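You operate a simulated robot arm through the tools that you are given. There is no shell and no other tool.

The job below is to be done with a simulated robot arm. You get a single attempt, and the scene is never put back.

## Task
Slot the two cleats into the slotted carton, one in each slot.

Only the result counts: the job must be done as asked and must still hold three seconds after the hand-in. Knocking over, shifting, dropping, spilling or breaking anything else fails it.

## Robot
A 6-joint arm with a two-finger parallel gripper, fixed in place. Base frame: the origin is on the floor under the middle of its stand, x ahead of it, y to its left, z up. Lengths are in mm, angles in rad, forces in N, time in s.
With the tool pointing down near the work surface it reaches from about 320 to 740 mm from the base axis. Its first joint turns from -1.152 to 1.152 rad. Payload 2.45 kg.
Tool frame: the origin (TCP) lies between the finger pads and is the grasp point; the fingertips stand 24 mm ahead of it; z points along the fingers, y is the line along which they close. Largest opening 68 mm; finger width 17, thickness 10; the body of the gripper, 40 by 70 mm, starts 41 mm behind the TCP.
Orientation is that of the tool frame in the base frame, as [roll, pitch, yaw] about the fixed x, y, z axes, in that order (R = Rz(yaw) Ry(pitch) Rx(roll)). With the fingers straight down and closing along the base's y, the tool's x points along the base's -x, its y along +y and its z along -z.

## Interface
- The arm moves only by the tool nudge_tool. Its argument "series" is a list of rows, each a list of 7 numbers: the shift along the base's x, y, z in mm, then the turn, a rotation vector about the base's x, y, z in rad, then the opening, from 0 (shut) to 1 (fully open). In form: [[tx, ty, tz, wx, wy, wz, claw], ...]. A call has 1 to 20 rows; each row shifts and turns the commanded pose from where the row before left it. Each row takes 0.2 s and may step no farther than 50 mm and 0.15 rad from the row before; otherwise, or with a gripper value out of range, the whole call is refused. Where a pose cannot be reached the arm comes as near as it can. A force on the tool above 40 N (or 10 N above the force at the start of the call, whichever is more), or a blocked arm, ends the call early, and 0.2 s more pass. The fingers move at their own pace (about 108 mm/s each) and stop on an object; they squeeze with about 31 N. The grip force told is the motor's: it shows also when the fingers shut on nothing. Time passes only in rows, and 0.2 s behind the last, so rows that do not move let the fingers close. It gives the time, the measured TCP pose, the force on the tool (base axes), the opening and the grip force at its end, in the units of the frame above (readings bear some noise), with the torque about the TCP (base axes, N m) and any sound that the robot's microphone picked up.
- Cameras (640 x 400 px; columns grow to the right, rows downward): "scene" is fixed at [176.6, 436.8, 1446.2]; the picture's right is [-0.54, -0.84, 0.00], its down [-0.62, 0.39, -0.68] and it looks along [0.58, -0.37, -0.73] (base axes); focal length 355 px, centre (320, 200). "wrist" rides on the gripper at [84, 11, -75] in the tool frame; the picture's right is [-0.13, 0.99, 0.00], its down [-0.60, -0.08, -0.79] and it looks along [-0.79, -0.10, 0.61] (tool axes); focal length 251 px, centre (320, 200). There is no depth. A picture from a camera that has moved, and an enlarged one, comes with that camera's place and axes in the base frame and with its lens.
- snapshot(camera): a new picture of that camera. No time passes.
- close_up(camera, box): a new picture of the part [left, top, right, bottom] of that camera's present view, enlarged. No time passes.
- hand_in(): hands the job in; it is judged then, once.

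Nothing tells you positions but the pictures and the camera data. Unless the task says otherwise, let go and move clear before handing in.

The tools are called after "Call:" as a command line: name --pt "numbers of a row" for each row, then --argument value for the rest, lists and objects as JSON in quotes. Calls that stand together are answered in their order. nudge_tool: Moves the arm, as the interface text tells. Its arguments: {"type":"object","properties":{"series":{"type":"array"}},"required":["series"]} The other tools are called the same way: snapshot (camera) takes a picture; close_up (camera, box) takes an enlarged picture of a part of a camera's view; hand_in () hands the job in.

At the start:

```text
clock: 0.0
tool_pos: [419.2, 119.2, 1109.9]
ee_rot: [3.141, 0.0, -3.14]
contact_force: [0.3, 0.2, 0.2]
torque: [-0.03, -0.01, 0.01]
grip_width: 68.1
finger_force: 0.1
```

scene: 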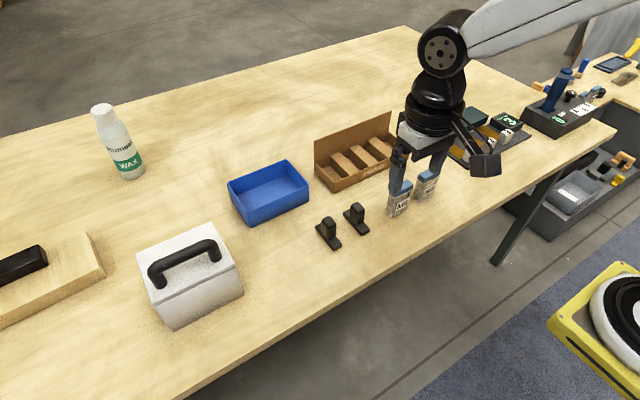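
wrist: 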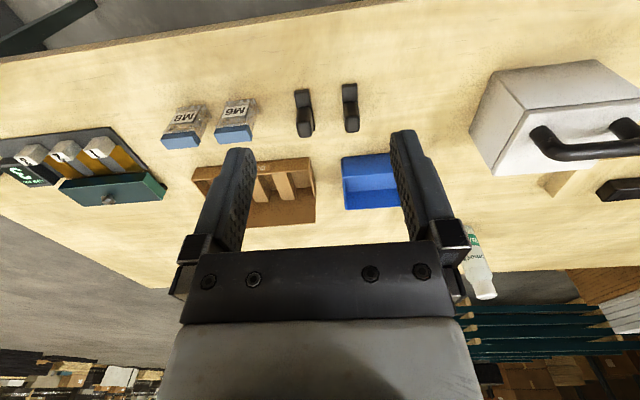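

The scene shows a bench with a brown slotted carton, a blue bin, and two small black cleats standing in front of it. I'll look closer at the carton and the cleats first.

Call:
close_up --camera "scene" --box '[290, 90, 450, 190]'

Call:
close_up --camera "scene" --box '[290, 180, 420, 261]'

Call:
close_up --camera "wrist" --box '[160, 60, 420, 222]'

```text
4.00 times, centred on (370, 140) of scene
camera zoom: at [176.6, 436.8, 1446.2], right [-0.54, -0.84, 0.0], down [-0.62, 0.39, -0.68], along [0.58, -0.37, -0.73], focal length 1420 px, centre (120, 440)
```

zoom: 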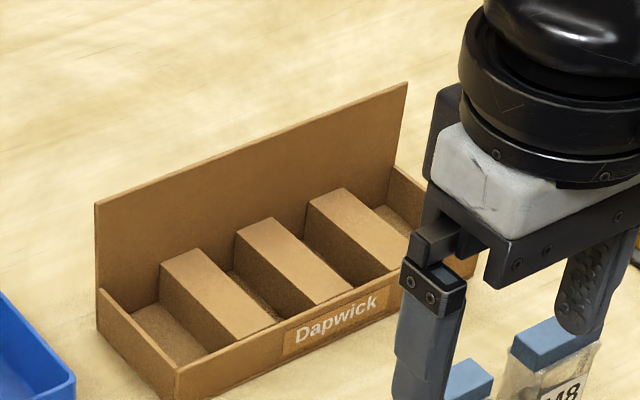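

```text
4.92 times, centred on (355, 220) of scene
camera zoom: at [176.6, 436.8, 1446.2], right [-0.54, -0.84, 0.0], down [-0.62, 0.39, -0.68], along [0.58, -0.37, -0.73], focal length 1747 px, centre (148, 99)
```

zoom: 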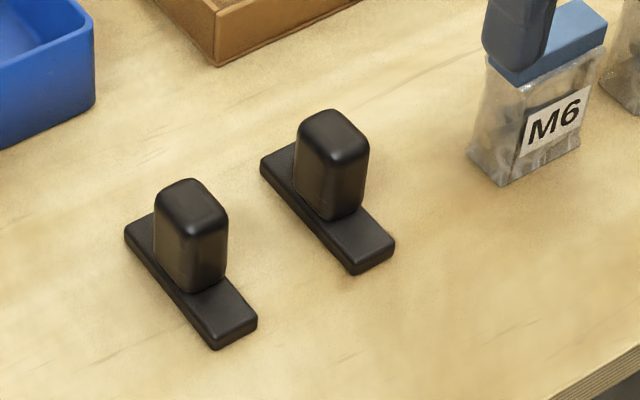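

```text
2.46 times, centred on (290, 141) of wrist
camera zoom: at [335.9, 130.8, 1183.8], right [0.13, 0.99, 0.0], down [0.6, -0.08, 0.79], along [0.79, -0.1, -0.61], focal length 619 px, centre (394, 345)
```

zoom: 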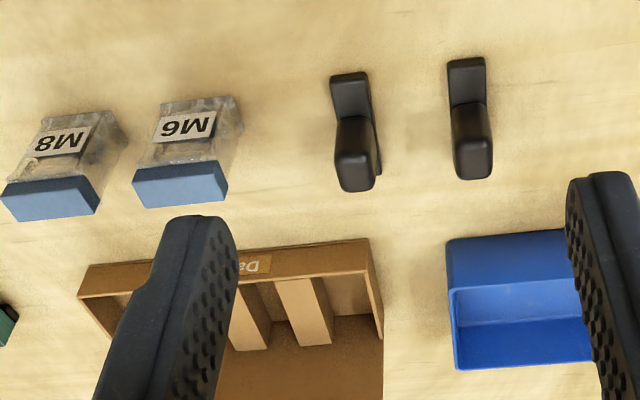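

The cleats' plates point along x, with their near ends at about x 546. The table top is at about z 790, and the carton begins at about x 700. I'll move the arm in for better wrist views.

Call:
nudge_tool --pt "28 -20 -15 0 0 0 1" --pt "28 -20 -15 0 0 0 1" --pt "28 -20 -15 0 0 0 1" --pt "28 -20 -15 0 0 0 1" --pt "28 -20 -15 0 0 0 1"

Call:
snapshot --camera "wrist"

Call:
snapshot --camera "scene"

```text
clock: 1.2
tool_pos: [559.8, 20.8, 1033.0]
ee_rot: [-3.141, 0.001, -3.141]
contact_force: [0.5, -0.1, -0.2]
torque: [0.0, 0.01, -0.01]
grip_width: 68.1
finger_force: 0.0
```

```text
taken
camera wrist: at [477.0, 31.7, 1108.0], right [0.13, 0.99, 0.0], down [0.6, -0.08, 0.79], along [0.79, -0.1, -0.61], focal length 251 px, centre (320, 200)
```

wrist: 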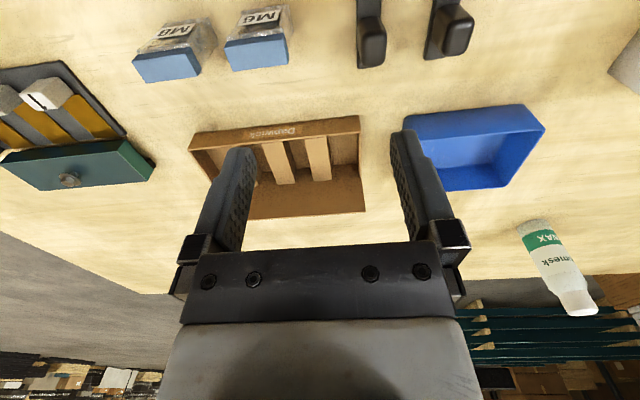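

```text
taken
```

scene: 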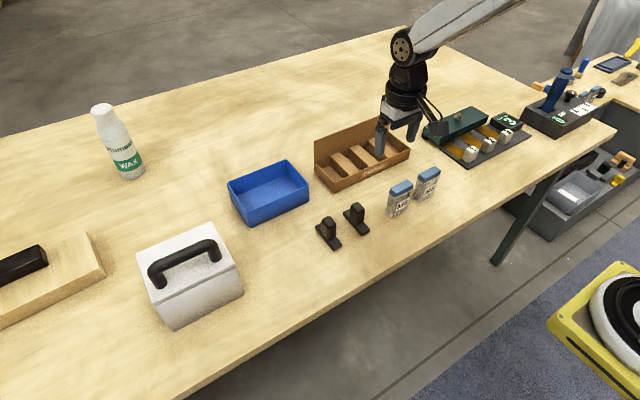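

The carton is now visible between the fingers in the wrist view. I'll enlarge it in both cameras.

Call:
close_up --camera "wrist" --box '[180, 105, 372, 225]'

Call:
close_up --camera "scene" --box '[304, 112, 416, 182]'

Call:
close_up --camera "wrist" --box '[330, 0, 490, 100]'

Call:
close_up --camera "scene" --box '[304, 195, 384, 245]'

```text
3.33 times, centred on (276, 165) of wrist
camera zoom: at [477.0, 31.7, 1108.0], right [0.13, 0.99, 0.0], down [0.6, -0.08, 0.79], along [0.79, -0.1, -0.61], focal length 838 px, centre (467, 317)
```

zoom: 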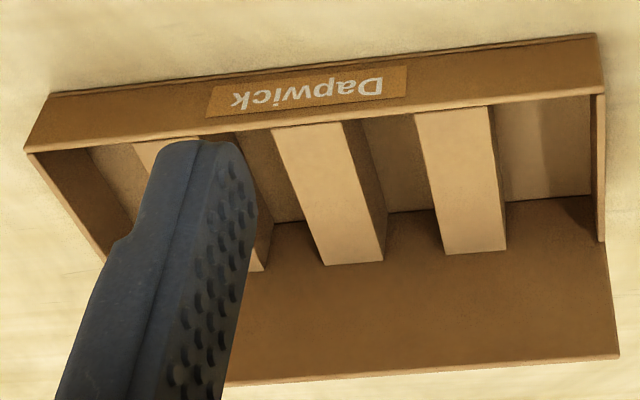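

```text
5.71 times, centred on (360, 147) of scene
camera zoom: at [176.6, 436.8, 1446.2], right [-0.54, -0.84, 0.0], down [-0.62, 0.39, -0.68], along [0.58, -0.37, -0.73], focal length 2028 px, centre (91, 503)
```

zoom: 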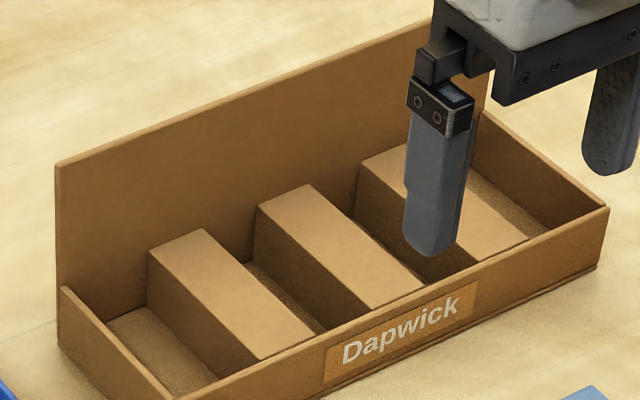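

```text
4.00 times, centred on (410, 50) of wrist
camera zoom: at [477.0, 31.7, 1108.0], right [0.13, 0.99, 0.0], down [0.6, -0.08, 0.79], along [0.79, -0.1, -0.61], focal length 1006 px, centre (-40, 800)
```

zoom: 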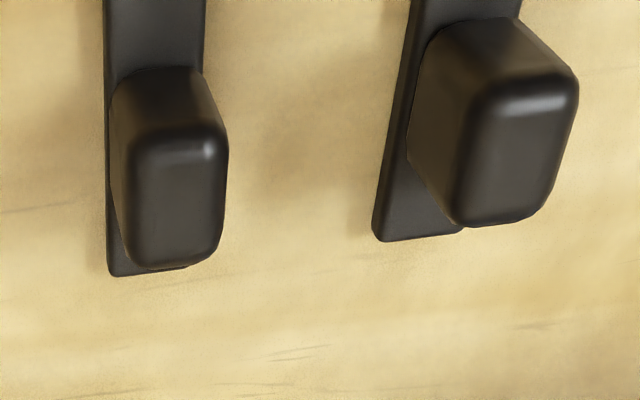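

```text
8.00 times, centred on (344, 220) of scene
camera zoom: at [176.6, 436.8, 1446.2], right [-0.54, -0.84, 0.0], down [-0.62, 0.39, -0.68], along [0.58, -0.37, -0.73], focal length 2839 px, centre (128, 40)
```

zoom: 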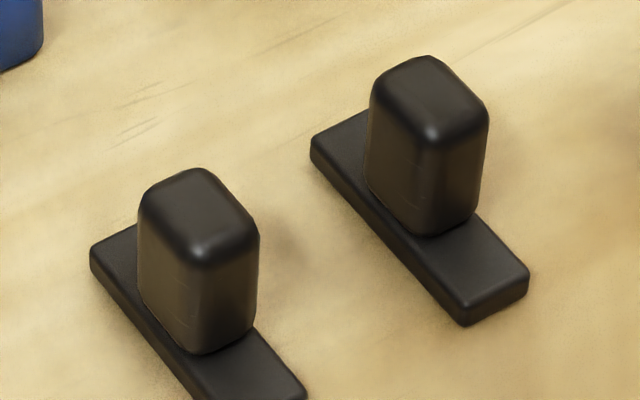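

The carton is roughly 255 mm wide, with three blocks that leave two slots of about 32 mm, at y around -37 and -102. The cleat plates look about 75 x 24 mm. I'll move over the cleats to measure the posts more closely.

Call:
nudge_tool --pt "-20 25 -25 0 0 0 1" --pt "-20 25 -25 0 0 0 1" --pt "-20 20 -25 0 0 0 1"

Call:
close_up --camera "wrist" --box '[300, 60, 460, 160]'

Call:
snapshot --camera "wrist"

Call:
close_up --camera "scene" --box '[304, 195, 384, 255]'

Call:
close_up --camera "scene" --box '[304, 102, 432, 192]'

```text
clock: 2.0
tool_pos: [498.6, 89.6, 958.7]
ee_rot: [3.141, 0.001, -3.141]
contact_force: [0.3, 0.5, 0.4]
torque: [0.04, -0.01, -0.01]
grip_width: 67.9
finger_force: 0.0
```

```text
4.00 times, centred on (380, 110) of wrist
camera zoom: at [414.6, 100.9, 1033.7], right [0.13, 0.99, 0.0], down [0.6, -0.08, 0.79], along [0.79, -0.1, -0.61], focal length 1006 px, centre (80, 560)
```

zoom: 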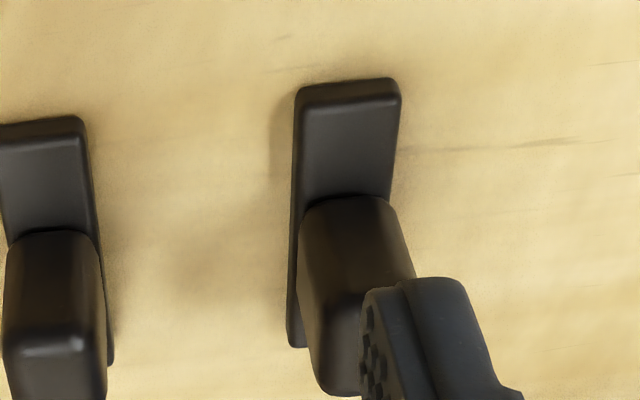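

```text
taken
camera wrist: at [414.6, 100.9, 1033.7], right [0.13, 0.99, 0.0], down [0.6, -0.08, 0.79], along [0.79, -0.1, -0.61], focal length 251 px, centre (320, 200)
```

wrist: 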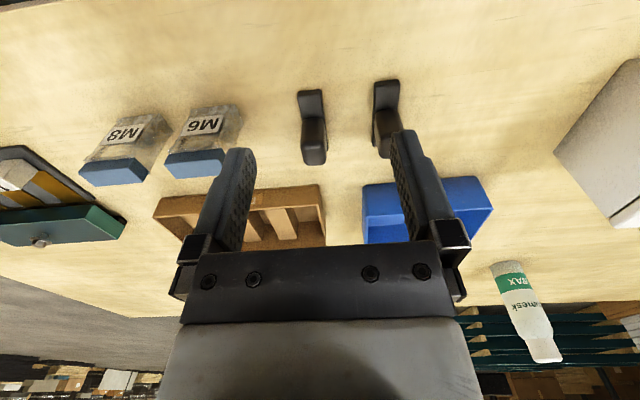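

```text
6.67 times, centred on (344, 225) of scene
camera zoom: at [176.6, 436.8, 1446.2], right [-0.54, -0.84, 0.0], down [-0.62, 0.39, -0.68], along [0.58, -0.37, -0.73], focal length 2366 px, centre (160, 33)
```

zoom: 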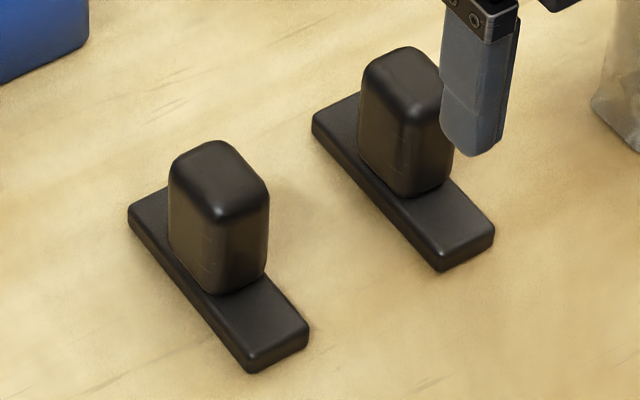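

```text
4.44 times, centred on (368, 147) of scene
camera zoom: at [176.6, 436.8, 1446.2], right [-0.54, -0.84, 0.0], down [-0.62, 0.39, -0.68], along [0.58, -0.37, -0.73], focal length 1577 px, centre (107, 436)
```

zoom: 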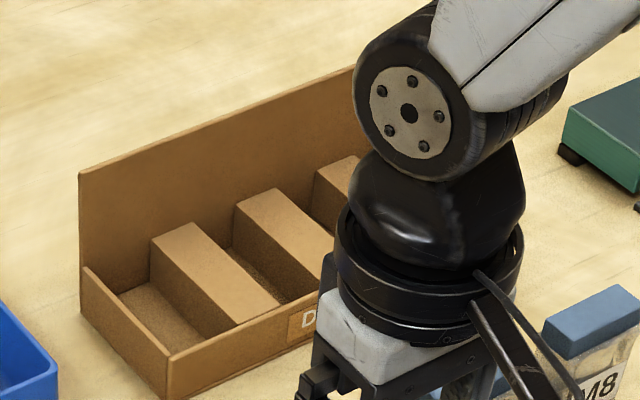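

Cleat A's plate spans roughly x 551 to 628, centred on y 71. Cleat B covers the same x range and is centred on y 151. Their posts stand to about z 838, with the table at about z 785. The slots lie near the reach limit, so I'll turn the gripper a quarter turn and test the reach at a safe height over the carton.

Call:
nudge_tool --pt "22 -11.5 -3 0 0 -0.1428 1" --pt "22 -11.5 -3 0 0 -0.1428 1" --pt "22 -11.5 -3 0 0 -0.1428 1" --pt "22 -11.5 -3 0 0 -0.1428 1" --pt "22 -11.5 -3 0 0 -0.1428 1" --pt "22 -11.5 -3 0 0 -0.1428 1" --pt "22 -11.5 -3 0 0 -0.1428 1" --pt "22 -11.5 -3 0 0 -0.1428 1" --pt "22 -11.5 -3 0 0 -0.1428 1" --pt "22 -11.5 -3 0 0 -0.1428 1" --pt "22 -11.5 -3 0 0 -0.1428 1" --pt "0 0 0 0 0 0 1"

Call:
snapshot --camera "wrist"

Call:
snapshot --camera "scene"

```text
clock: 4.6
tool_pos: [741.3, -37.4, 924.8]
ee_rot: [-3.14, -0.001, 1.568]
contact_force: [-0.2, 0.0, 0.2]
torque: [0.05, 0.01, -0.01]
grip_width: 68.1
finger_force: 0.1
```

```text
taken
camera wrist: at [753.7, 47.7, 1000.3], right [0.99, -0.13, 0.0], down [-0.08, -0.6, 0.79], along [-0.1, -0.79, -0.61], focal length 251 px, centre (320, 200)
```

wrist: 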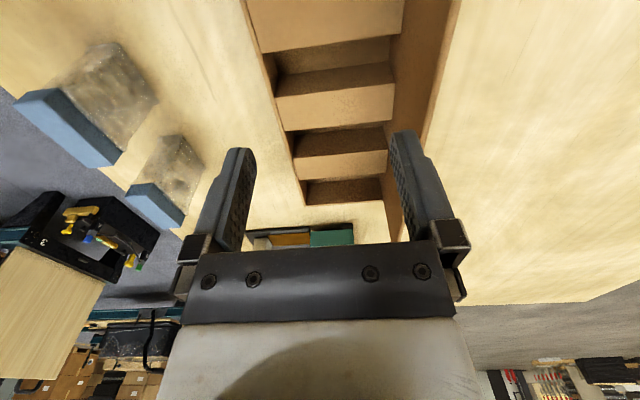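

```text
taken
```

scene: 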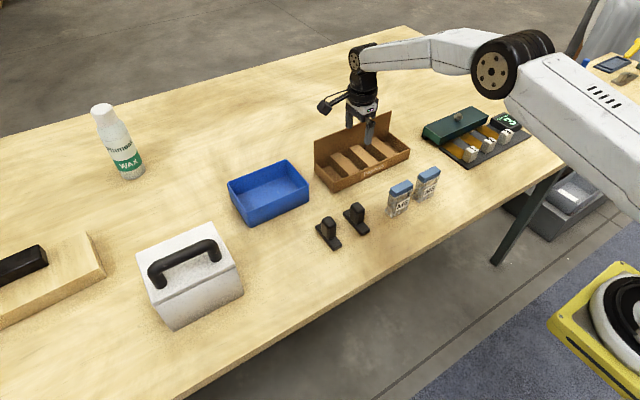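

The arm reached x 741 with the elbow still bent. I'll measure the carton precisely from here.

Call:
close_up --camera "wrist" --box '[240, 0, 480, 150]'

Call:
close_up --camera "wrist" --box '[250, 90, 410, 240]'

Call:
close_up --camera "scene" --box '[304, 82, 432, 192]'

```text
2.67 times, centred on (360, 75) of wrist
camera zoom: at [753.7, 47.7, 1000.3], right [0.99, -0.13, 0.0], down [-0.08, -0.6, 0.79], along [-0.1, -0.79, -0.61], focal length 670 px, centre (213, 533)
```

zoom: 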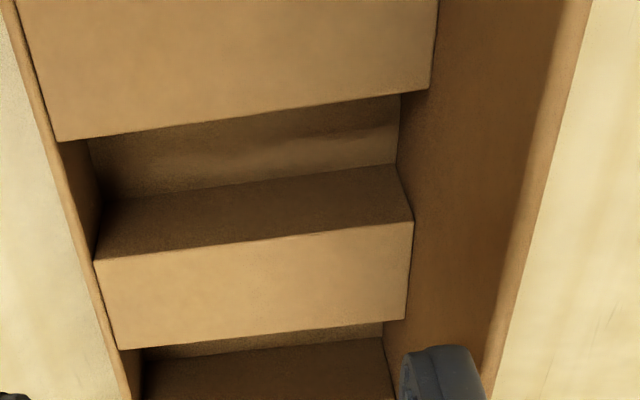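

```text
2.67 times, centred on (330, 165) of wrist
camera zoom: at [753.7, 47.7, 1000.3], right [0.99, -0.13, 0.0], down [-0.08, -0.6, 0.79], along [-0.1, -0.79, -0.61], focal length 670 px, centre (293, 293)
```

zoom: 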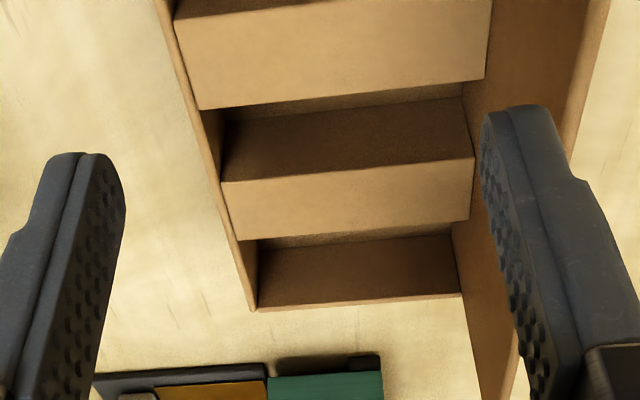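

```text
3.64 times, centred on (368, 137) of scene
camera zoom: at [176.6, 436.8, 1446.2], right [-0.54, -0.84, 0.0], down [-0.62, 0.39, -0.68], along [0.58, -0.37, -0.73], focal length 1291 px, centre (146, 429)
```

zoom: 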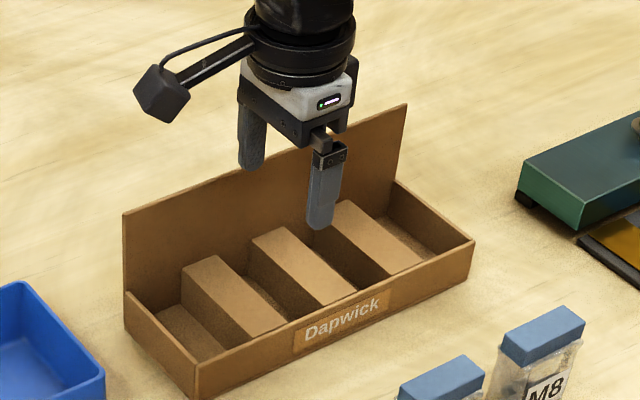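

From this view the slots span x 705–797. Slot 1 is centred on y -37.4 and slot 2 on y -101.3, both about 33 mm wide, with block tops at z 820 and the floor at 786. Next I'll test the reach lower down over slot 1 with the fingers part closed.

Call:
nudge_tool --pt "0 0 0 0 0 0 0.45" --pt "0 0 0 0 0 0 0.45" --pt "4 0 -15 0 0 0 0.45" --pt "4 0 -15 0 0 0 0.45" --pt "4 0 -15 0 0 0 0.45" --pt "2 0 -15 0 0 0 0.45" --pt "0 0 0 0 0 0 0.45"

```text
clock: 6.2
tool_pos: [756.8, -37.4, 865.2]
ee_rot: [-3.141, 0.002, 1.571]
contact_force: [0.0, -0.1, 0.3]
torque: [0.0, -0.01, 0.01]
grip_width: 30.5
finger_force: 0.1
```

The arm reaches x 757 vertically at this height. I'll dip the empty fingers into slot 1 to confirm the reach and clearance at placing height.

Call:
nudge_tool --pt "-4 0 0 0 0 0 0.45" --pt "0 0 -10 0 0 0 0.45" --pt "0 0 -10 0 0 0 0.45" --pt "0 0 -10 0 0 0 0.45" --pt "0 0 -8 0 0 0 0.45" --pt "0 0 0 0 0 0 0.45"

Call:
snapshot --camera "wrist"

Call:
close_up --camera "scene" --box '[304, 82, 432, 192]'

```text
clock: 7.6
tool_pos: [751.3, -37.7, 826.5]
ee_rot: [3.141, -0.001, 1.572]
contact_force: [-0.7, -0.3, -0.1]
torque: [0.01, -0.02, 0.02]
grip_width: 30.7
finger_force: 0.0
```

```text
taken
camera wrist: at [763.5, 47.1, 902.2], right [0.99, -0.13, 0.0], down [-0.08, -0.6, 0.79], along [-0.1, -0.79, -0.61], focal length 251 px, centre (320, 200)
```

wrist: 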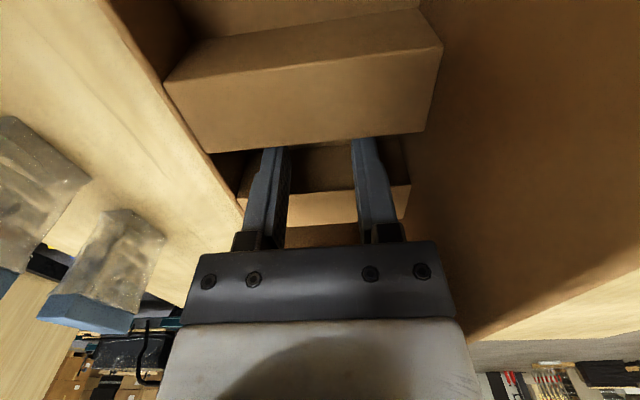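

```text
3.64 times, centred on (368, 137) of scene
camera zoom: at [176.6, 436.8, 1446.2], right [-0.54, -0.84, 0.0], down [-0.62, 0.39, -0.68], along [0.58, -0.37, -0.73], focal length 1291 px, centre (146, 429)
```

zoom: 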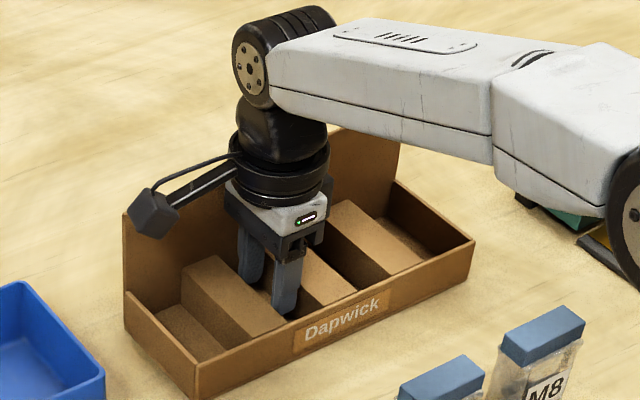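

The fingers fit into slot 1 with the tool vertical and no contact. Now I'll rise and go over cleat A, using the turned camera to get a side view of its post.

Call:
nudge_tool --pt "0 0 30 0 0 0 0.45" --pt "0 0 35 0 0 0 0.45" --pt "0 0 35 0 0 0 0.45" --pt "-32 21.8 0 0 0 0 1" --pt "-32 21.8 0 0 0 0 1" --pt "-32 21.8 0 0 0 0 1" --pt "-32 21.8 0 0 0 0 1" --pt "-32 21.8 0 0 0 0 1" --pt "0 0 0 0 0 0 1"

Call:
snapshot --camera "wrist"

Call:
close_up --camera "wrist" --box '[230, 0, 422, 160]'

Call:
close_up --camera "scene" --box '[300, 170, 396, 250]'

```text
clock: 9.6
tool_pos: [591.2, 72.3, 929.4]
ee_rot: [3.141, -0.002, 1.571]
contact_force: [0.5, -0.2, 0.3]
torque: [0.0, -0.03, 0.02]
grip_width: 68.1
finger_force: 0.1
```

```text
taken
camera wrist: at [602.5, 157.0, 1003.0], right [0.99, -0.13, 0.0], down [-0.08, -0.6, 0.79], along [-0.1, -0.79, -0.61], focal length 251 px, centre (320, 200)
```

wrist: 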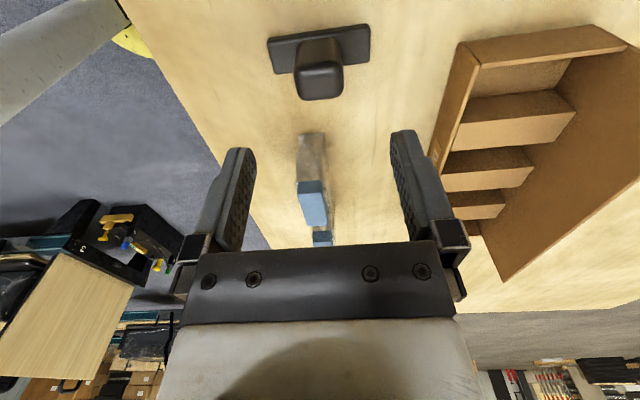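

```text
2.50 times, centred on (326, 80) of wrist
camera zoom: at [602.5, 157.0, 1003.0], right [0.99, -0.13, 0.0], down [-0.08, -0.6, 0.79], along [-0.1, -0.79, -0.61], focal length 629 px, centre (305, 500)
```

zoom: 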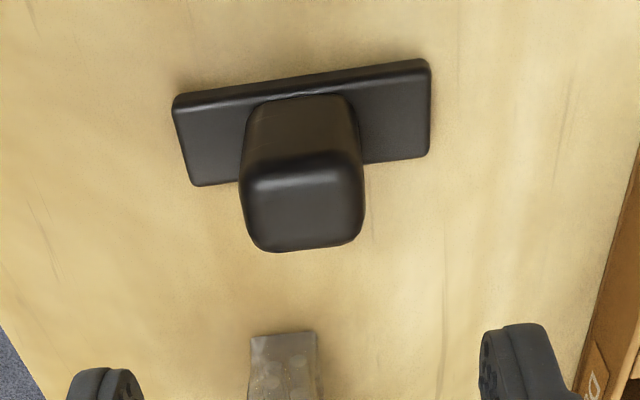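

```text
5.00 times, centred on (348, 210) of scene
camera zoom: at [176.6, 436.8, 1446.2], right [-0.54, -0.84, 0.0], down [-0.62, 0.39, -0.68], along [0.58, -0.37, -0.73], focal length 1775 px, centre (180, 150)
```

zoom: 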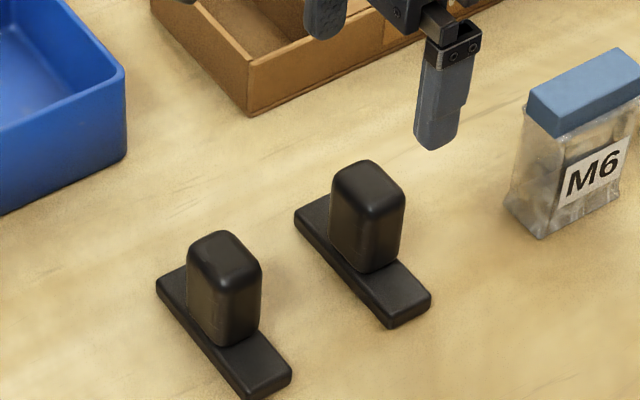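

Seen from the side, cleat A's post is about 31 mm long and sits centred on its plate at x 591, y 70. I'll descend with the fingers open along x until the tips stop just above the plate.

Call:
nudge_tool --pt "0 -1.8 -30 0 0 0 1" --pt "0 0 -30 0 0 0 1" --pt "0 0 -25 0 0 0 1" --pt "0 0 -10 0 0 0 1" --pt "0 0 -8 0 0 0 1" --pt "0 0 0 0 0 0 1"

Call:
snapshot --camera "wrist"

Call:
close_up --camera "scene" --box '[300, 170, 396, 250]'

```text
clock: 11.0
tool_pos: [591.0, 70.6, 823.2]
ee_rot: [3.14, 0.0, 1.57]
contact_force: [-0.3, 0.4, 0.7]
torque: [0.0, 0.02, -0.03]
grip_width: 68.0
finger_force: 0.2
```

```text
taken
camera wrist: at [603.5, 154.8, 898.7], right [0.99, -0.13, 0.0], down [-0.08, -0.6, 0.79], along [-0.1, -0.79, -0.61], focal length 251 px, centre (320, 200)
```

wrist: 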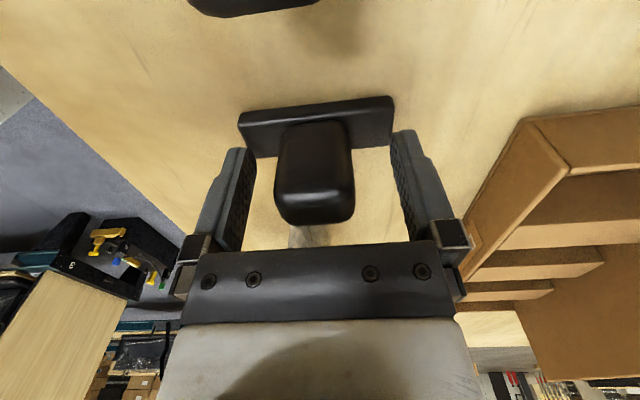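

```text
5.00 times, centred on (348, 210) of scene
camera zoom: at [176.6, 436.8, 1446.2], right [-0.54, -0.84, 0.0], down [-0.62, 0.39, -0.68], along [0.58, -0.37, -0.73], focal length 1775 px, centre (180, 150)
```

zoom: 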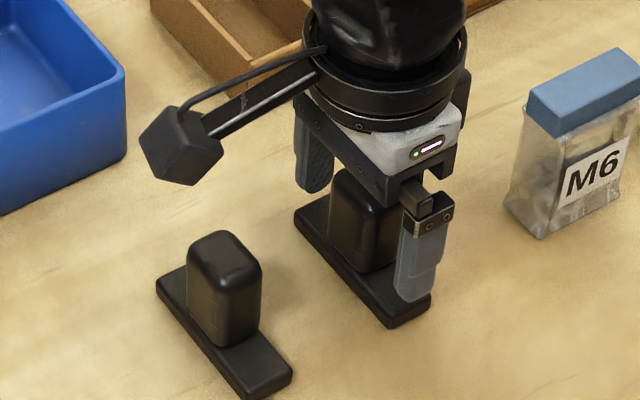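

The fingers straddle cleat A's post with the tips just above its plate. Closing now.

Call:
nudge_tool --pt "0 0 0 0 0 0 0.6" --pt "0 0 0 0 0 0 0.3" --pt "0 0 0 0 0 0 0" --pt "0 0 0 0 0 0 0"

Call:
snapshot --camera "wrist"

```text
clock: 12.0
tool_pos: [593.2, 69.5, 824.3]
ee_rot: [-3.14, -0.002, 1.572]
contact_force: [0.6, -0.5, 0.4]
torque: [-0.03, -0.01, 0.0]
grip_width: 33.2
finger_force: 30.9
```

```text
taken
camera wrist: at [603.4, 154.8, 898.8], right [0.99, -0.13, 0.0], down [-0.08, -0.6, 0.79], along [-0.1, -0.79, -0.61], focal length 251 px, centre (320, 200)
```

wrist: 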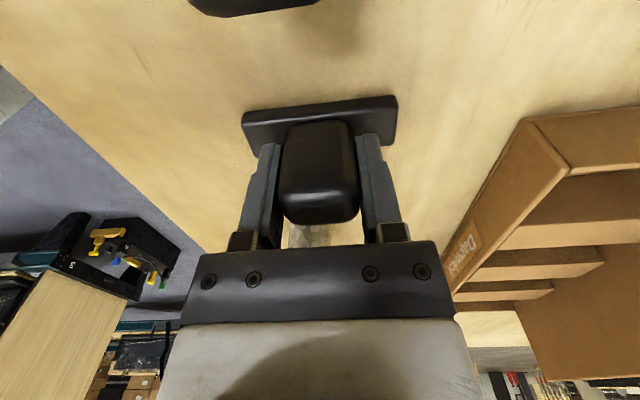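

The grip holds at 33 mm and 31 N. I'll lift and check how the cleat sits in the gripper.

Call:
nudge_tool --pt "0 0 5 0 0 0 0" --pt "0 0 15 0 0 0 0" --pt "0 0 30 0 0 0 0" --pt "0 0 40 0 0 0 0" --pt "0 0 0 0 0 0 0"

Call:
snapshot --camera "wrist"

Call:
close_up --camera "wrist" --box '[220, 80, 412, 200]'

Call:
close_up --camera "scene" --box '[310, 130, 438, 230]'

```text
clock: 13.2
tool_pos: [592.1, 69.9, 916.9]
ee_rot: [-3.141, 0.001, 1.571]
contact_force: [0.7, -0.4, -0.5]
torque: [-0.05, 0.01, -0.02]
grip_width: 33.5
finger_force: 31.0
```

```text
taken
camera wrist: at [604.0, 154.3, 991.4], right [0.99, -0.13, 0.0], down [-0.08, -0.6, 0.79], along [-0.1, -0.79, -0.61], focal length 251 px, centre (320, 200)
```

wrist: 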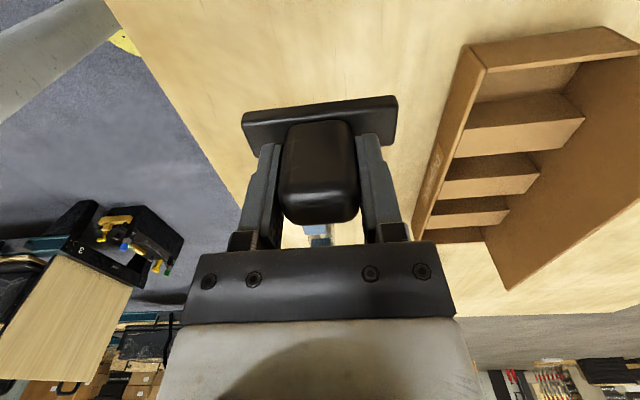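

```text
3.33 times, centred on (316, 140) of wrist
camera zoom: at [604.0, 154.3, 991.4], right [0.99, -0.13, 0.0], down [-0.08, -0.6, 0.79], along [-0.1, -0.79, -0.61], focal length 838 px, centre (333, 400)
```

zoom: 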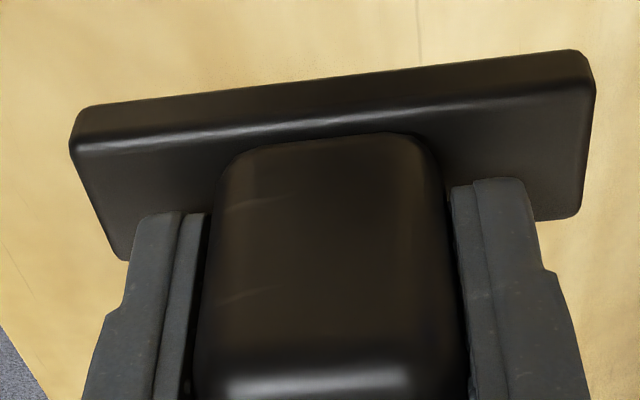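

```text
4.00 times, centred on (374, 180) of scene
camera zoom: at [176.6, 436.8, 1446.2], right [-0.54, -0.84, 0.0], down [-0.62, 0.39, -0.68], along [0.58, -0.37, -0.73], focal length 1420 px, centre (104, 280)
```

zoom: 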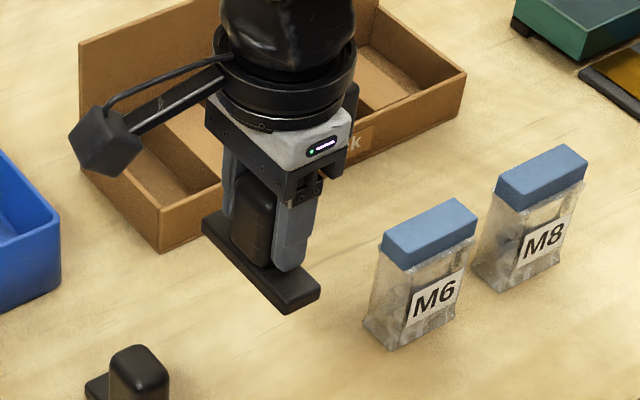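

Cleat A is held level. In the gripper it sits about +1.3 mm in y and +0.6 mm in x from the TCP. I'll carry it over slot 2 at this height.

Call:
nudge_tool --pt "26.4 -28.9 0 0 0 0 0" --pt "26.4 -28.9 0 0 0 0 0" --pt "26.4 -28.9 0 0 0 0 0" --pt "26.4 -28.9 0 0 0 0 0" --pt "26.4 -28.9 0 0 0 0 0" --pt "26.4 -29.1 0 0 0 0 0" --pt "0 0 0 0 0 0 0"

Call:
snapshot --camera "wrist"

Call:
close_up --camera "scene" --box '[304, 82, 432, 192]'

```text
clock: 14.8
tool_pos: [750.7, -105.0, 913.6]
ee_rot: [-3.139, 0.0, 1.571]
contact_force: [0.4, -0.3, -0.4]
torque: [-0.03, -0.01, 0.02]
grip_width: 33.5
finger_force: 30.5
```

```text
taken
camera wrist: at [762.6, -19.4, 989.1], right [0.99, -0.13, 0.0], down [-0.08, -0.6, 0.79], along [-0.1, -0.79, -0.61], focal length 251 px, centre (320, 200)
```

wrist: 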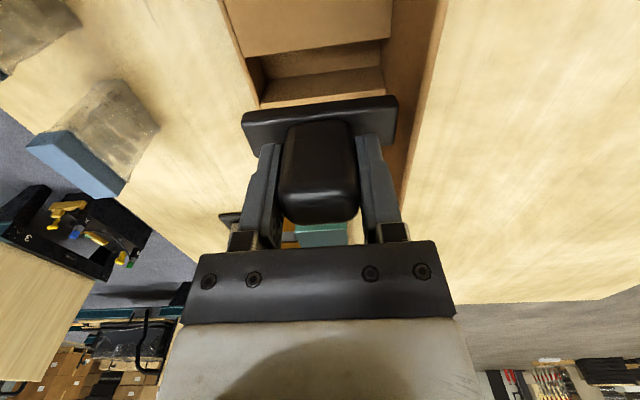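

```text
3.64 times, centred on (368, 137) of scene
camera zoom: at [176.6, 436.8, 1446.2], right [-0.54, -0.84, 0.0], down [-0.62, 0.39, -0.68], along [0.58, -0.37, -0.73], focal length 1291 px, centre (146, 429)
```

zoom: 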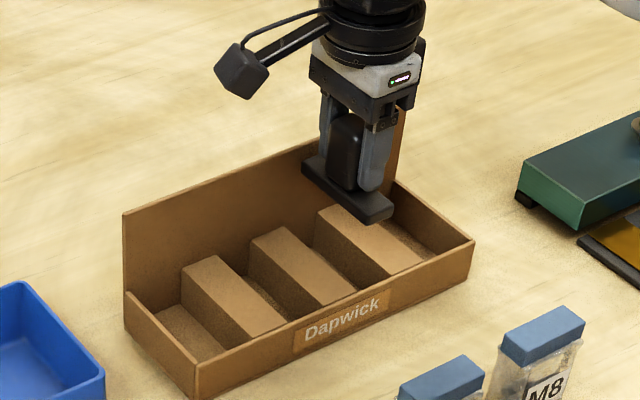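

I'll enlarge the wrist view to check the cleat's alignment with slot 2 before lowering.

Call:
close_up --camera "wrist" --box '[220, 20, 412, 140]'

```text
3.33 times, centred on (316, 80) of wrist
camera zoom: at [762.6, -19.4, 989.1], right [0.99, -0.13, 0.0], down [-0.08, -0.6, 0.79], along [-0.1, -0.79, -0.61], focal length 838 px, centre (333, 600)
```

zoom: 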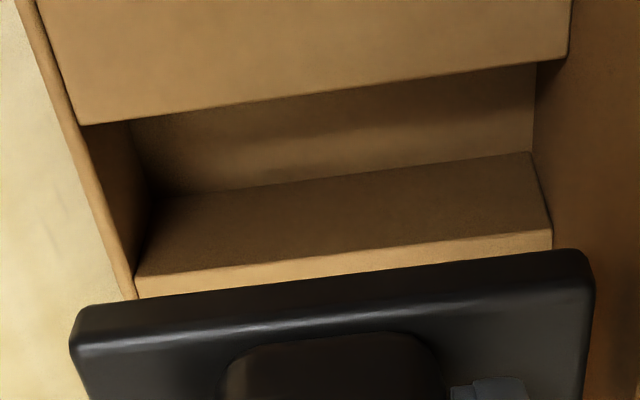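

The slot centre and the cleat centre agree to about 1 mm in x and y. I'll correct slightly, lower to just above the block tops and check again.

Call:
nudge_tool --pt "-1 0.5 -25 0 0 0 0" --pt "0 0 -20 0 0 0 0" --pt "0 0 0 0 0 0 0"

Call:
close_up --camera "wrist" --box '[200, 20, 440, 170]'

Call:
close_up --camera "scene" --box '[344, 112, 424, 172]'

```text
clock: 15.6
tool_pos: [747.9, -103.6, 869.3]
ee_rot: [3.14, 0.0, 1.57]
contact_force: [0.3, -0.1, -0.9]
torque: [0.02, 0.03, 0.02]
grip_width: 33.4
finger_force: 31.4
```

```text
2.67 times, centred on (320, 95) of wrist
camera zoom: at [760.2, -17.9, 944.5], right [0.99, -0.13, 0.0], down [-0.08, -0.6, 0.79], along [-0.1, -0.79, -0.61], focal length 670 px, centre (320, 480)
```

zoom: 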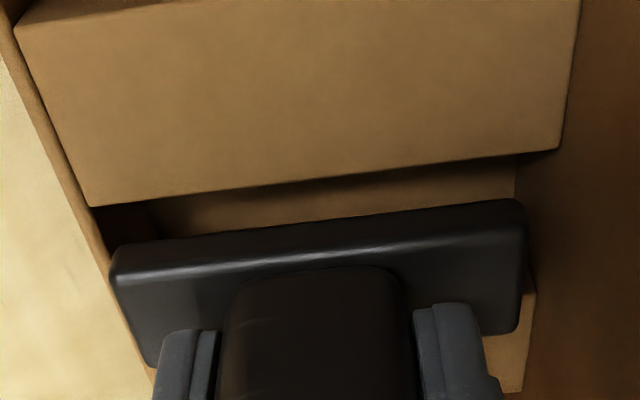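

```text
6.67 times, centred on (384, 142) of scene
camera zoom: at [176.6, 436.8, 1446.2], right [-0.54, -0.84, 0.0], down [-0.62, 0.39, -0.68], along [0.58, -0.37, -0.73], focal length 2366 px, centre (-107, 587)
```

zoom: 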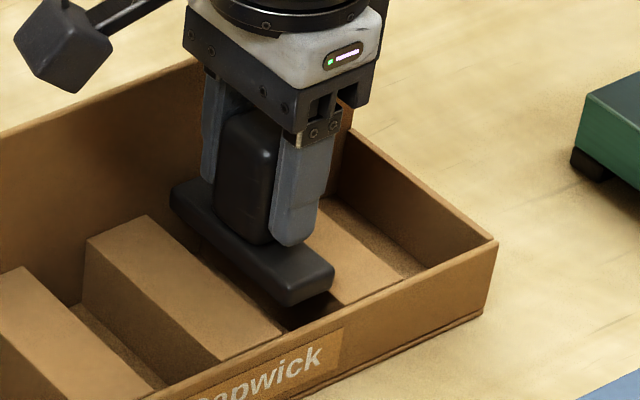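

The cleat is centred in slot 2, with gaps of about 4 mm in y and 6–8 mm in x. Lowering it in.

Call:
nudge_tool --pt "0 0 -10 0 0 0 0" --pt "0 0 -10 0 0 0 0" --pt "0 0 -10 0 0 0 0" --pt "0 0 -7 0 0 0 0" --pt "0 0 -3 0 0 0 0" --pt "0 0 0 0 0 0 0"

Call:
snapshot --camera "wrist"

Call:
close_up --camera "scene" --box '[344, 112, 424, 172]'

```text
clock: 17.0
tool_pos: [745.9, -103.9, 829.6]
ee_rot: [3.141, 0.0, 1.571]
contact_force: [0.0, -0.1, -1.0]
torque: [0.0, 0.01, 0.04]
grip_width: 33.4
finger_force: 30.9
```

```text
taken
camera wrist: at [758.1, -18.2, 905.8], right [0.99, -0.13, 0.0], down [-0.08, -0.6, 0.79], along [-0.1, -0.79, -0.61], focal length 251 px, centre (320, 200)
```

wrist: 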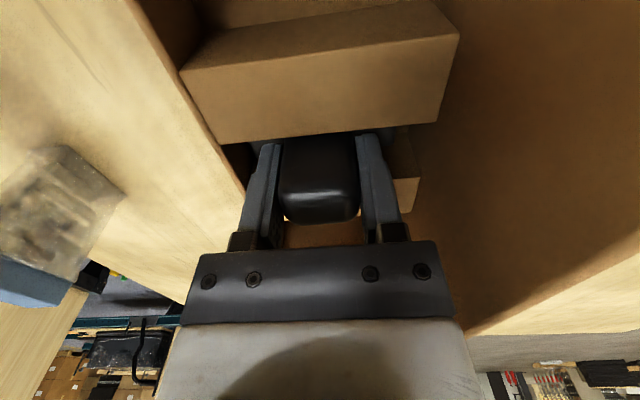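

```text
6.67 times, centred on (384, 142) of scene
camera zoom: at [176.6, 436.8, 1446.2], right [-0.54, -0.84, 0.0], down [-0.62, 0.39, -0.68], along [0.58, -0.37, -0.73], focal length 2366 px, centre (-107, 587)
```

zoom: 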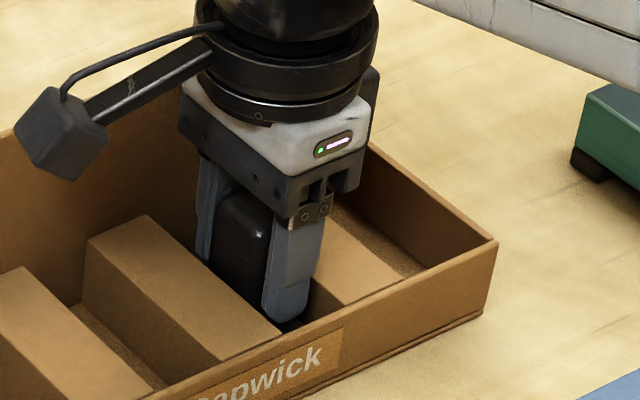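

The cleat is in the slot with its bottom about 4 mm above the floor. The reach limit has pulled x back to about 746, which still clears the front wall. I'll lower the last few millimetres gently.

Call:
nudge_tool --pt "0 0 -1.5 0 0 0 0" --pt "0 0 -1 0 0 0 0" --pt "0 0 0 0 0 0 0"

Call:
close_up --camera "wrist" --box '[200, 100, 440, 250]'

```text
clock: 17.8
tool_pos: [745.3, -103.4, 828.6]
ee_rot: [3.141, 0.001, 1.571]
contact_force: [0.0, -0.5, -1.2]
torque: [0.01, 0.02, -0.02]
grip_width: 33.5
finger_force: 30.9
out of reach, approached as far as the arm can: row 2
```

```text
2.67 times, centred on (320, 175) of wrist
camera zoom: at [757.6, -18.4, 904.3], right [0.99, -0.13, 0.0], down [-0.08, -0.6, 0.79], along [-0.1, -0.79, -0.61], focal length 670 px, centre (320, 267)
```

zoom: 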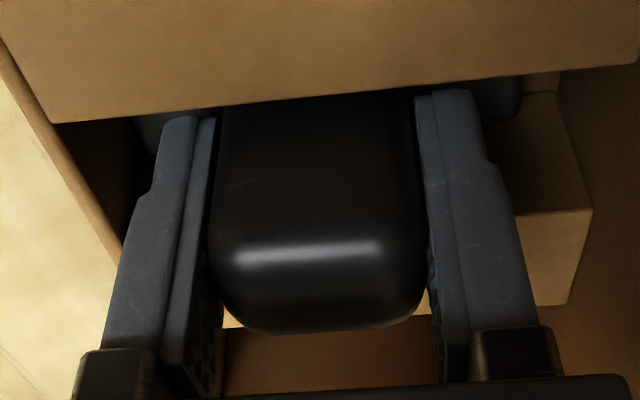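

The arm is at its vertical reach limit about 3 mm above the floor. A slight outward tilt of 0.03 rad will free some reach, so I can set the cleat down.

Call:
nudge_tool --pt "0 0 0 0 -0.015 0 0" --pt "0 0 0 0 -0.015 0 0" --pt "0 0 -1 0 0 0 0" --pt "0 0 -0.5 0 0 0 0" --pt "0 0 0 0 0 0 0"

```text
clock: 19.0
tool_pos: [749.6, -103.8, 829.7]
ee_rot: [3.108, 0.0, 1.569]
contact_force: [-1.5, -1.0, 16.0]
torque: [-0.01, 0.7, 0.02]
grip_width: 33.5
finger_force: 31.4
out of reach, approached as far as the arm can: row 2
```

The front end of the plate is on the floor, with 16 N of contact at that end. I'll open the fingers part way to release it and then look.

Call:
nudge_tool --pt "0 0 0 0 0 0 0.52" --pt "0 0 0 0 0 0 0.58" --pt "0 0 0 0 0 0 0.64" --pt "0 0 0 0 0 0 0.64"

Call:
snapshot --camera "wrist"

Call:
close_up --camera "scene" --box '[344, 112, 424, 172]'

```text
clock: 20.0
tool_pos: [748.9, -103.5, 826.8]
ee_rot: [3.112, 0.0, 1.57]
contact_force: [0.0, -0.8, -1.1]
torque: [0.0, 0.02, -0.02]
grip_width: 43.4
finger_force: 0.0
```

```text
taken
camera wrist: at [758.7, -18.6, 901.9], right [0.99, -0.13, 0.03], down [-0.1, -0.6, 0.79], along [-0.08, -0.79, -0.61], focal length 251 px, centre (320, 200)
```

wrist: 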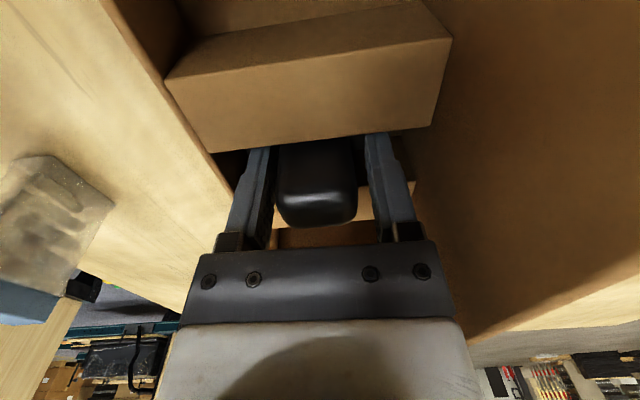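

```text
6.67 times, centred on (384, 142) of scene
camera zoom: at [176.6, 436.8, 1446.2], right [-0.54, -0.84, 0.0], down [-0.62, 0.39, -0.68], along [0.58, -0.37, -0.73], focal length 2366 px, centre (-107, 587)
```

zoom: 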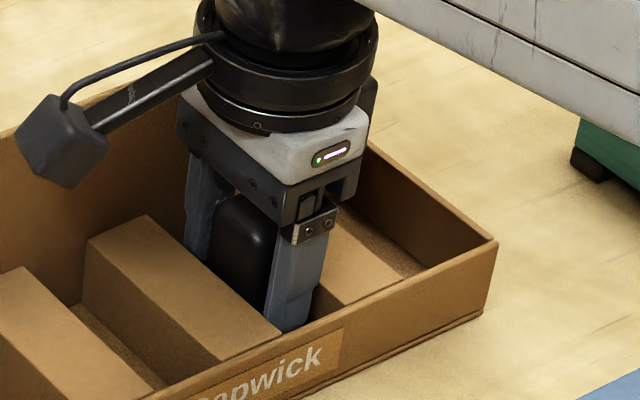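

Cleat A is released and standing in slot 2, clear of both fingers. I'll retreat straight up, level the tool and check.

Call:
nudge_tool --pt "0 0 10 0 0 0 0.64" --pt "0 0 15 0 0 0 0.64" --pt "0 0 25 0 0 0 0.64" --pt "0 0 40 0 0.015 0 0.64" --pt "0 0 0 0 0.015 0 0.64" --pt "0 0 0 0 0 0 0.64"

Call:
snapshot --camera "wrist"

Call:
close_up --camera "scene" --box '[304, 82, 432, 192]'

```text
clock: 21.4
tool_pos: [758.7, -105.3, 915.6]
ee_rot: [-3.14, 0.002, 1.57]
contact_force: [0.5, 0.4, -0.2]
torque: [-0.01, 0.03, 0.0]
grip_width: 43.4
finger_force: 0.0
out of reach, approached as far as the arm can: row 2, 3
```

```text
taken
camera wrist: at [771.1, -20.5, 990.4], right [0.99, -0.13, 0.0], down [-0.08, -0.6, 0.79], along [-0.1, -0.79, -0.61], focal length 251 px, centre (320, 200)
```

wrist: 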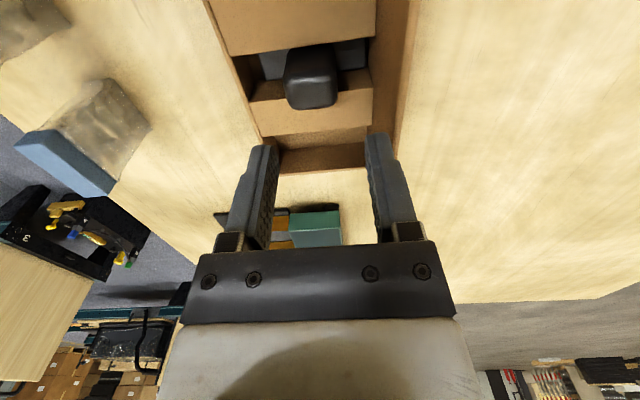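

```text
3.64 times, centred on (368, 137) of scene
camera zoom: at [176.6, 436.8, 1446.2], right [-0.54, -0.84, 0.0], down [-0.62, 0.39, -0.68], along [0.58, -0.37, -0.73], focal length 1291 px, centre (146, 429)
```

zoom: 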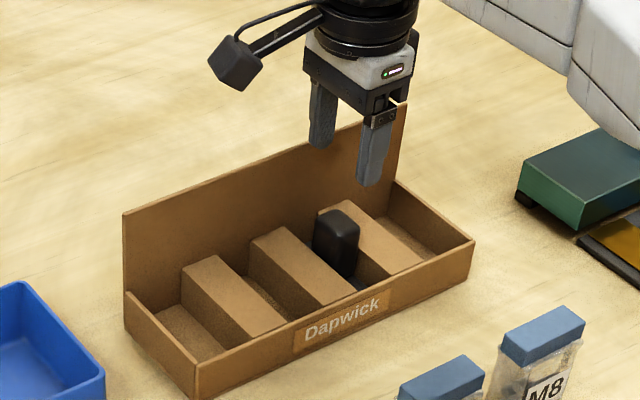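

Cleat A is in slot 2, and the tool drifted to x 759 on the way up. I'll check closely how the cleat is seated.

Call:
close_up --camera "wrist" --box '[220, 20, 412, 140]'

Call:
close_up --camera "scene" --box '[360, 122, 424, 170]'

```text
3.33 times, centred on (316, 80) of wrist
camera zoom: at [771.1, -20.5, 990.4], right [0.99, -0.13, 0.0], down [-0.08, -0.6, 0.79], along [-0.1, -0.79, -0.61], focal length 838 px, centre (333, 600)
```

zoom: 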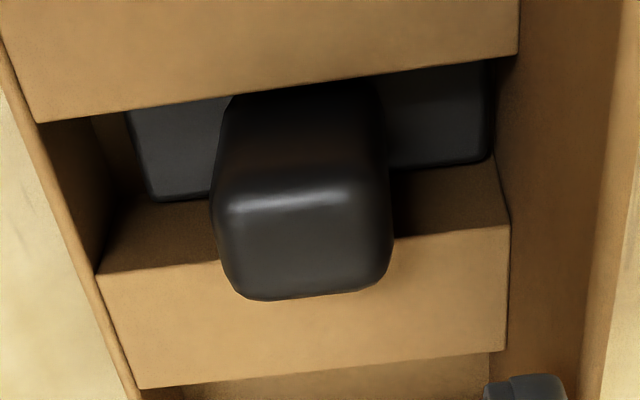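

```text
8.33 times, centred on (392, 146) of scene
camera zoom: at [176.6, 436.8, 1446.2], right [-0.54, -0.84, 0.0], down [-0.62, 0.39, -0.68], along [0.58, -0.37, -0.73], focal length 2958 px, centre (-280, 650)
```

zoom: 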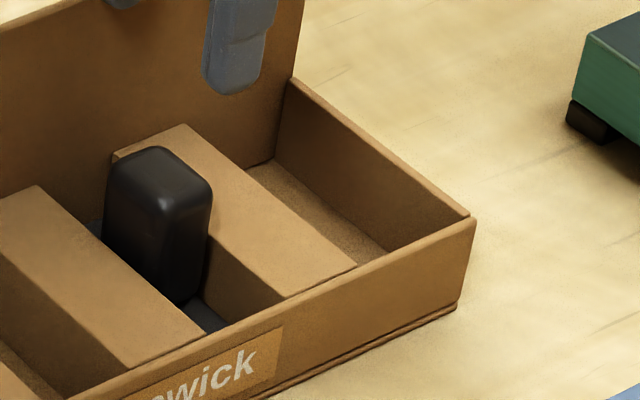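

Cleat A sits flat and aligned in slot 2, and the carton has not moved. Now I'll go over cleat B near (591, 151).

Call:
nudge_tool --pt "-24 36.5 2 0 0 0 0.64" --pt "-24 36.5 2 0 0 0 0.64" --pt "-24 36.5 2 0 0 0 1" --pt "-24 36.5 2 0 0 0 1" --pt "-24 36.5 2 0 0 0 1" --pt "-24 36.5 2 0 0 0 1" --pt "-24 36.5 2 0 0 0 1" --pt "0 0 0 0 0 0 1"

Call:
snapshot --camera "wrist"

Call:
close_up --camera "wrist" --box '[230, 0, 422, 160]'

```text
clock: 23.2
tool_pos: [749.0, 147.5, 910.2]
ee_rot: [-3.138, 0.0, 1.57]
contact_force: [0.4, 0.3, -0.3]
torque: [0.02, 0.03, -0.03]
grip_width: 67.9
finger_force: 0.1
out of reach, approached as far as the arm can: row 1, 2, 3, 4, 5, 6, 7
```

```text
taken
camera wrist: at [761.7, 233.4, 986.0], right [0.99, -0.13, 0.0], down [-0.08, -0.6, 0.79], along [-0.1, -0.79, -0.61], focal length 251 px, centre (320, 200)
```

wrist: 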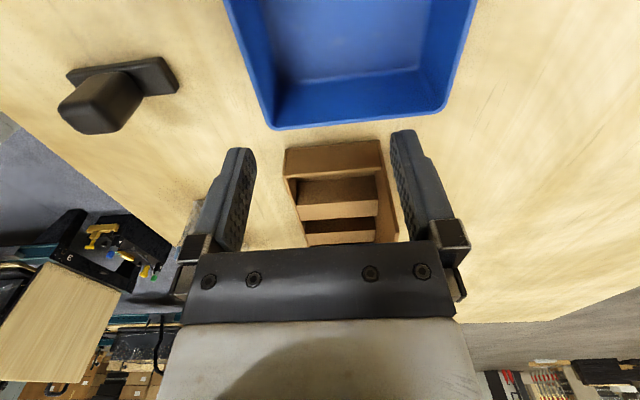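

```text
2.50 times, centred on (326, 80) of wrist
camera zoom: at [761.7, 233.4, 986.0], right [0.99, -0.13, 0.0], down [-0.08, -0.6, 0.79], along [-0.1, -0.79, -0.61], focal length 629 px, centre (305, 500)
```

zoom: 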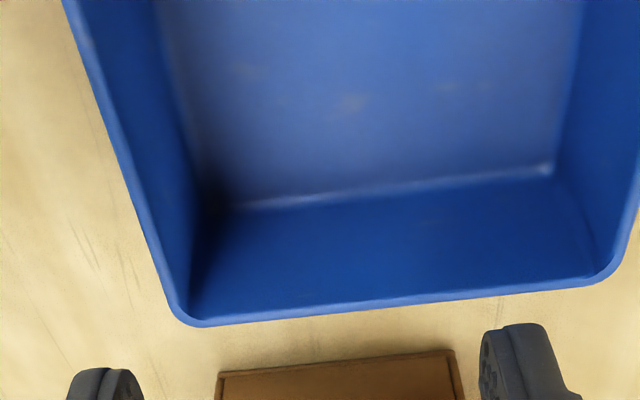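

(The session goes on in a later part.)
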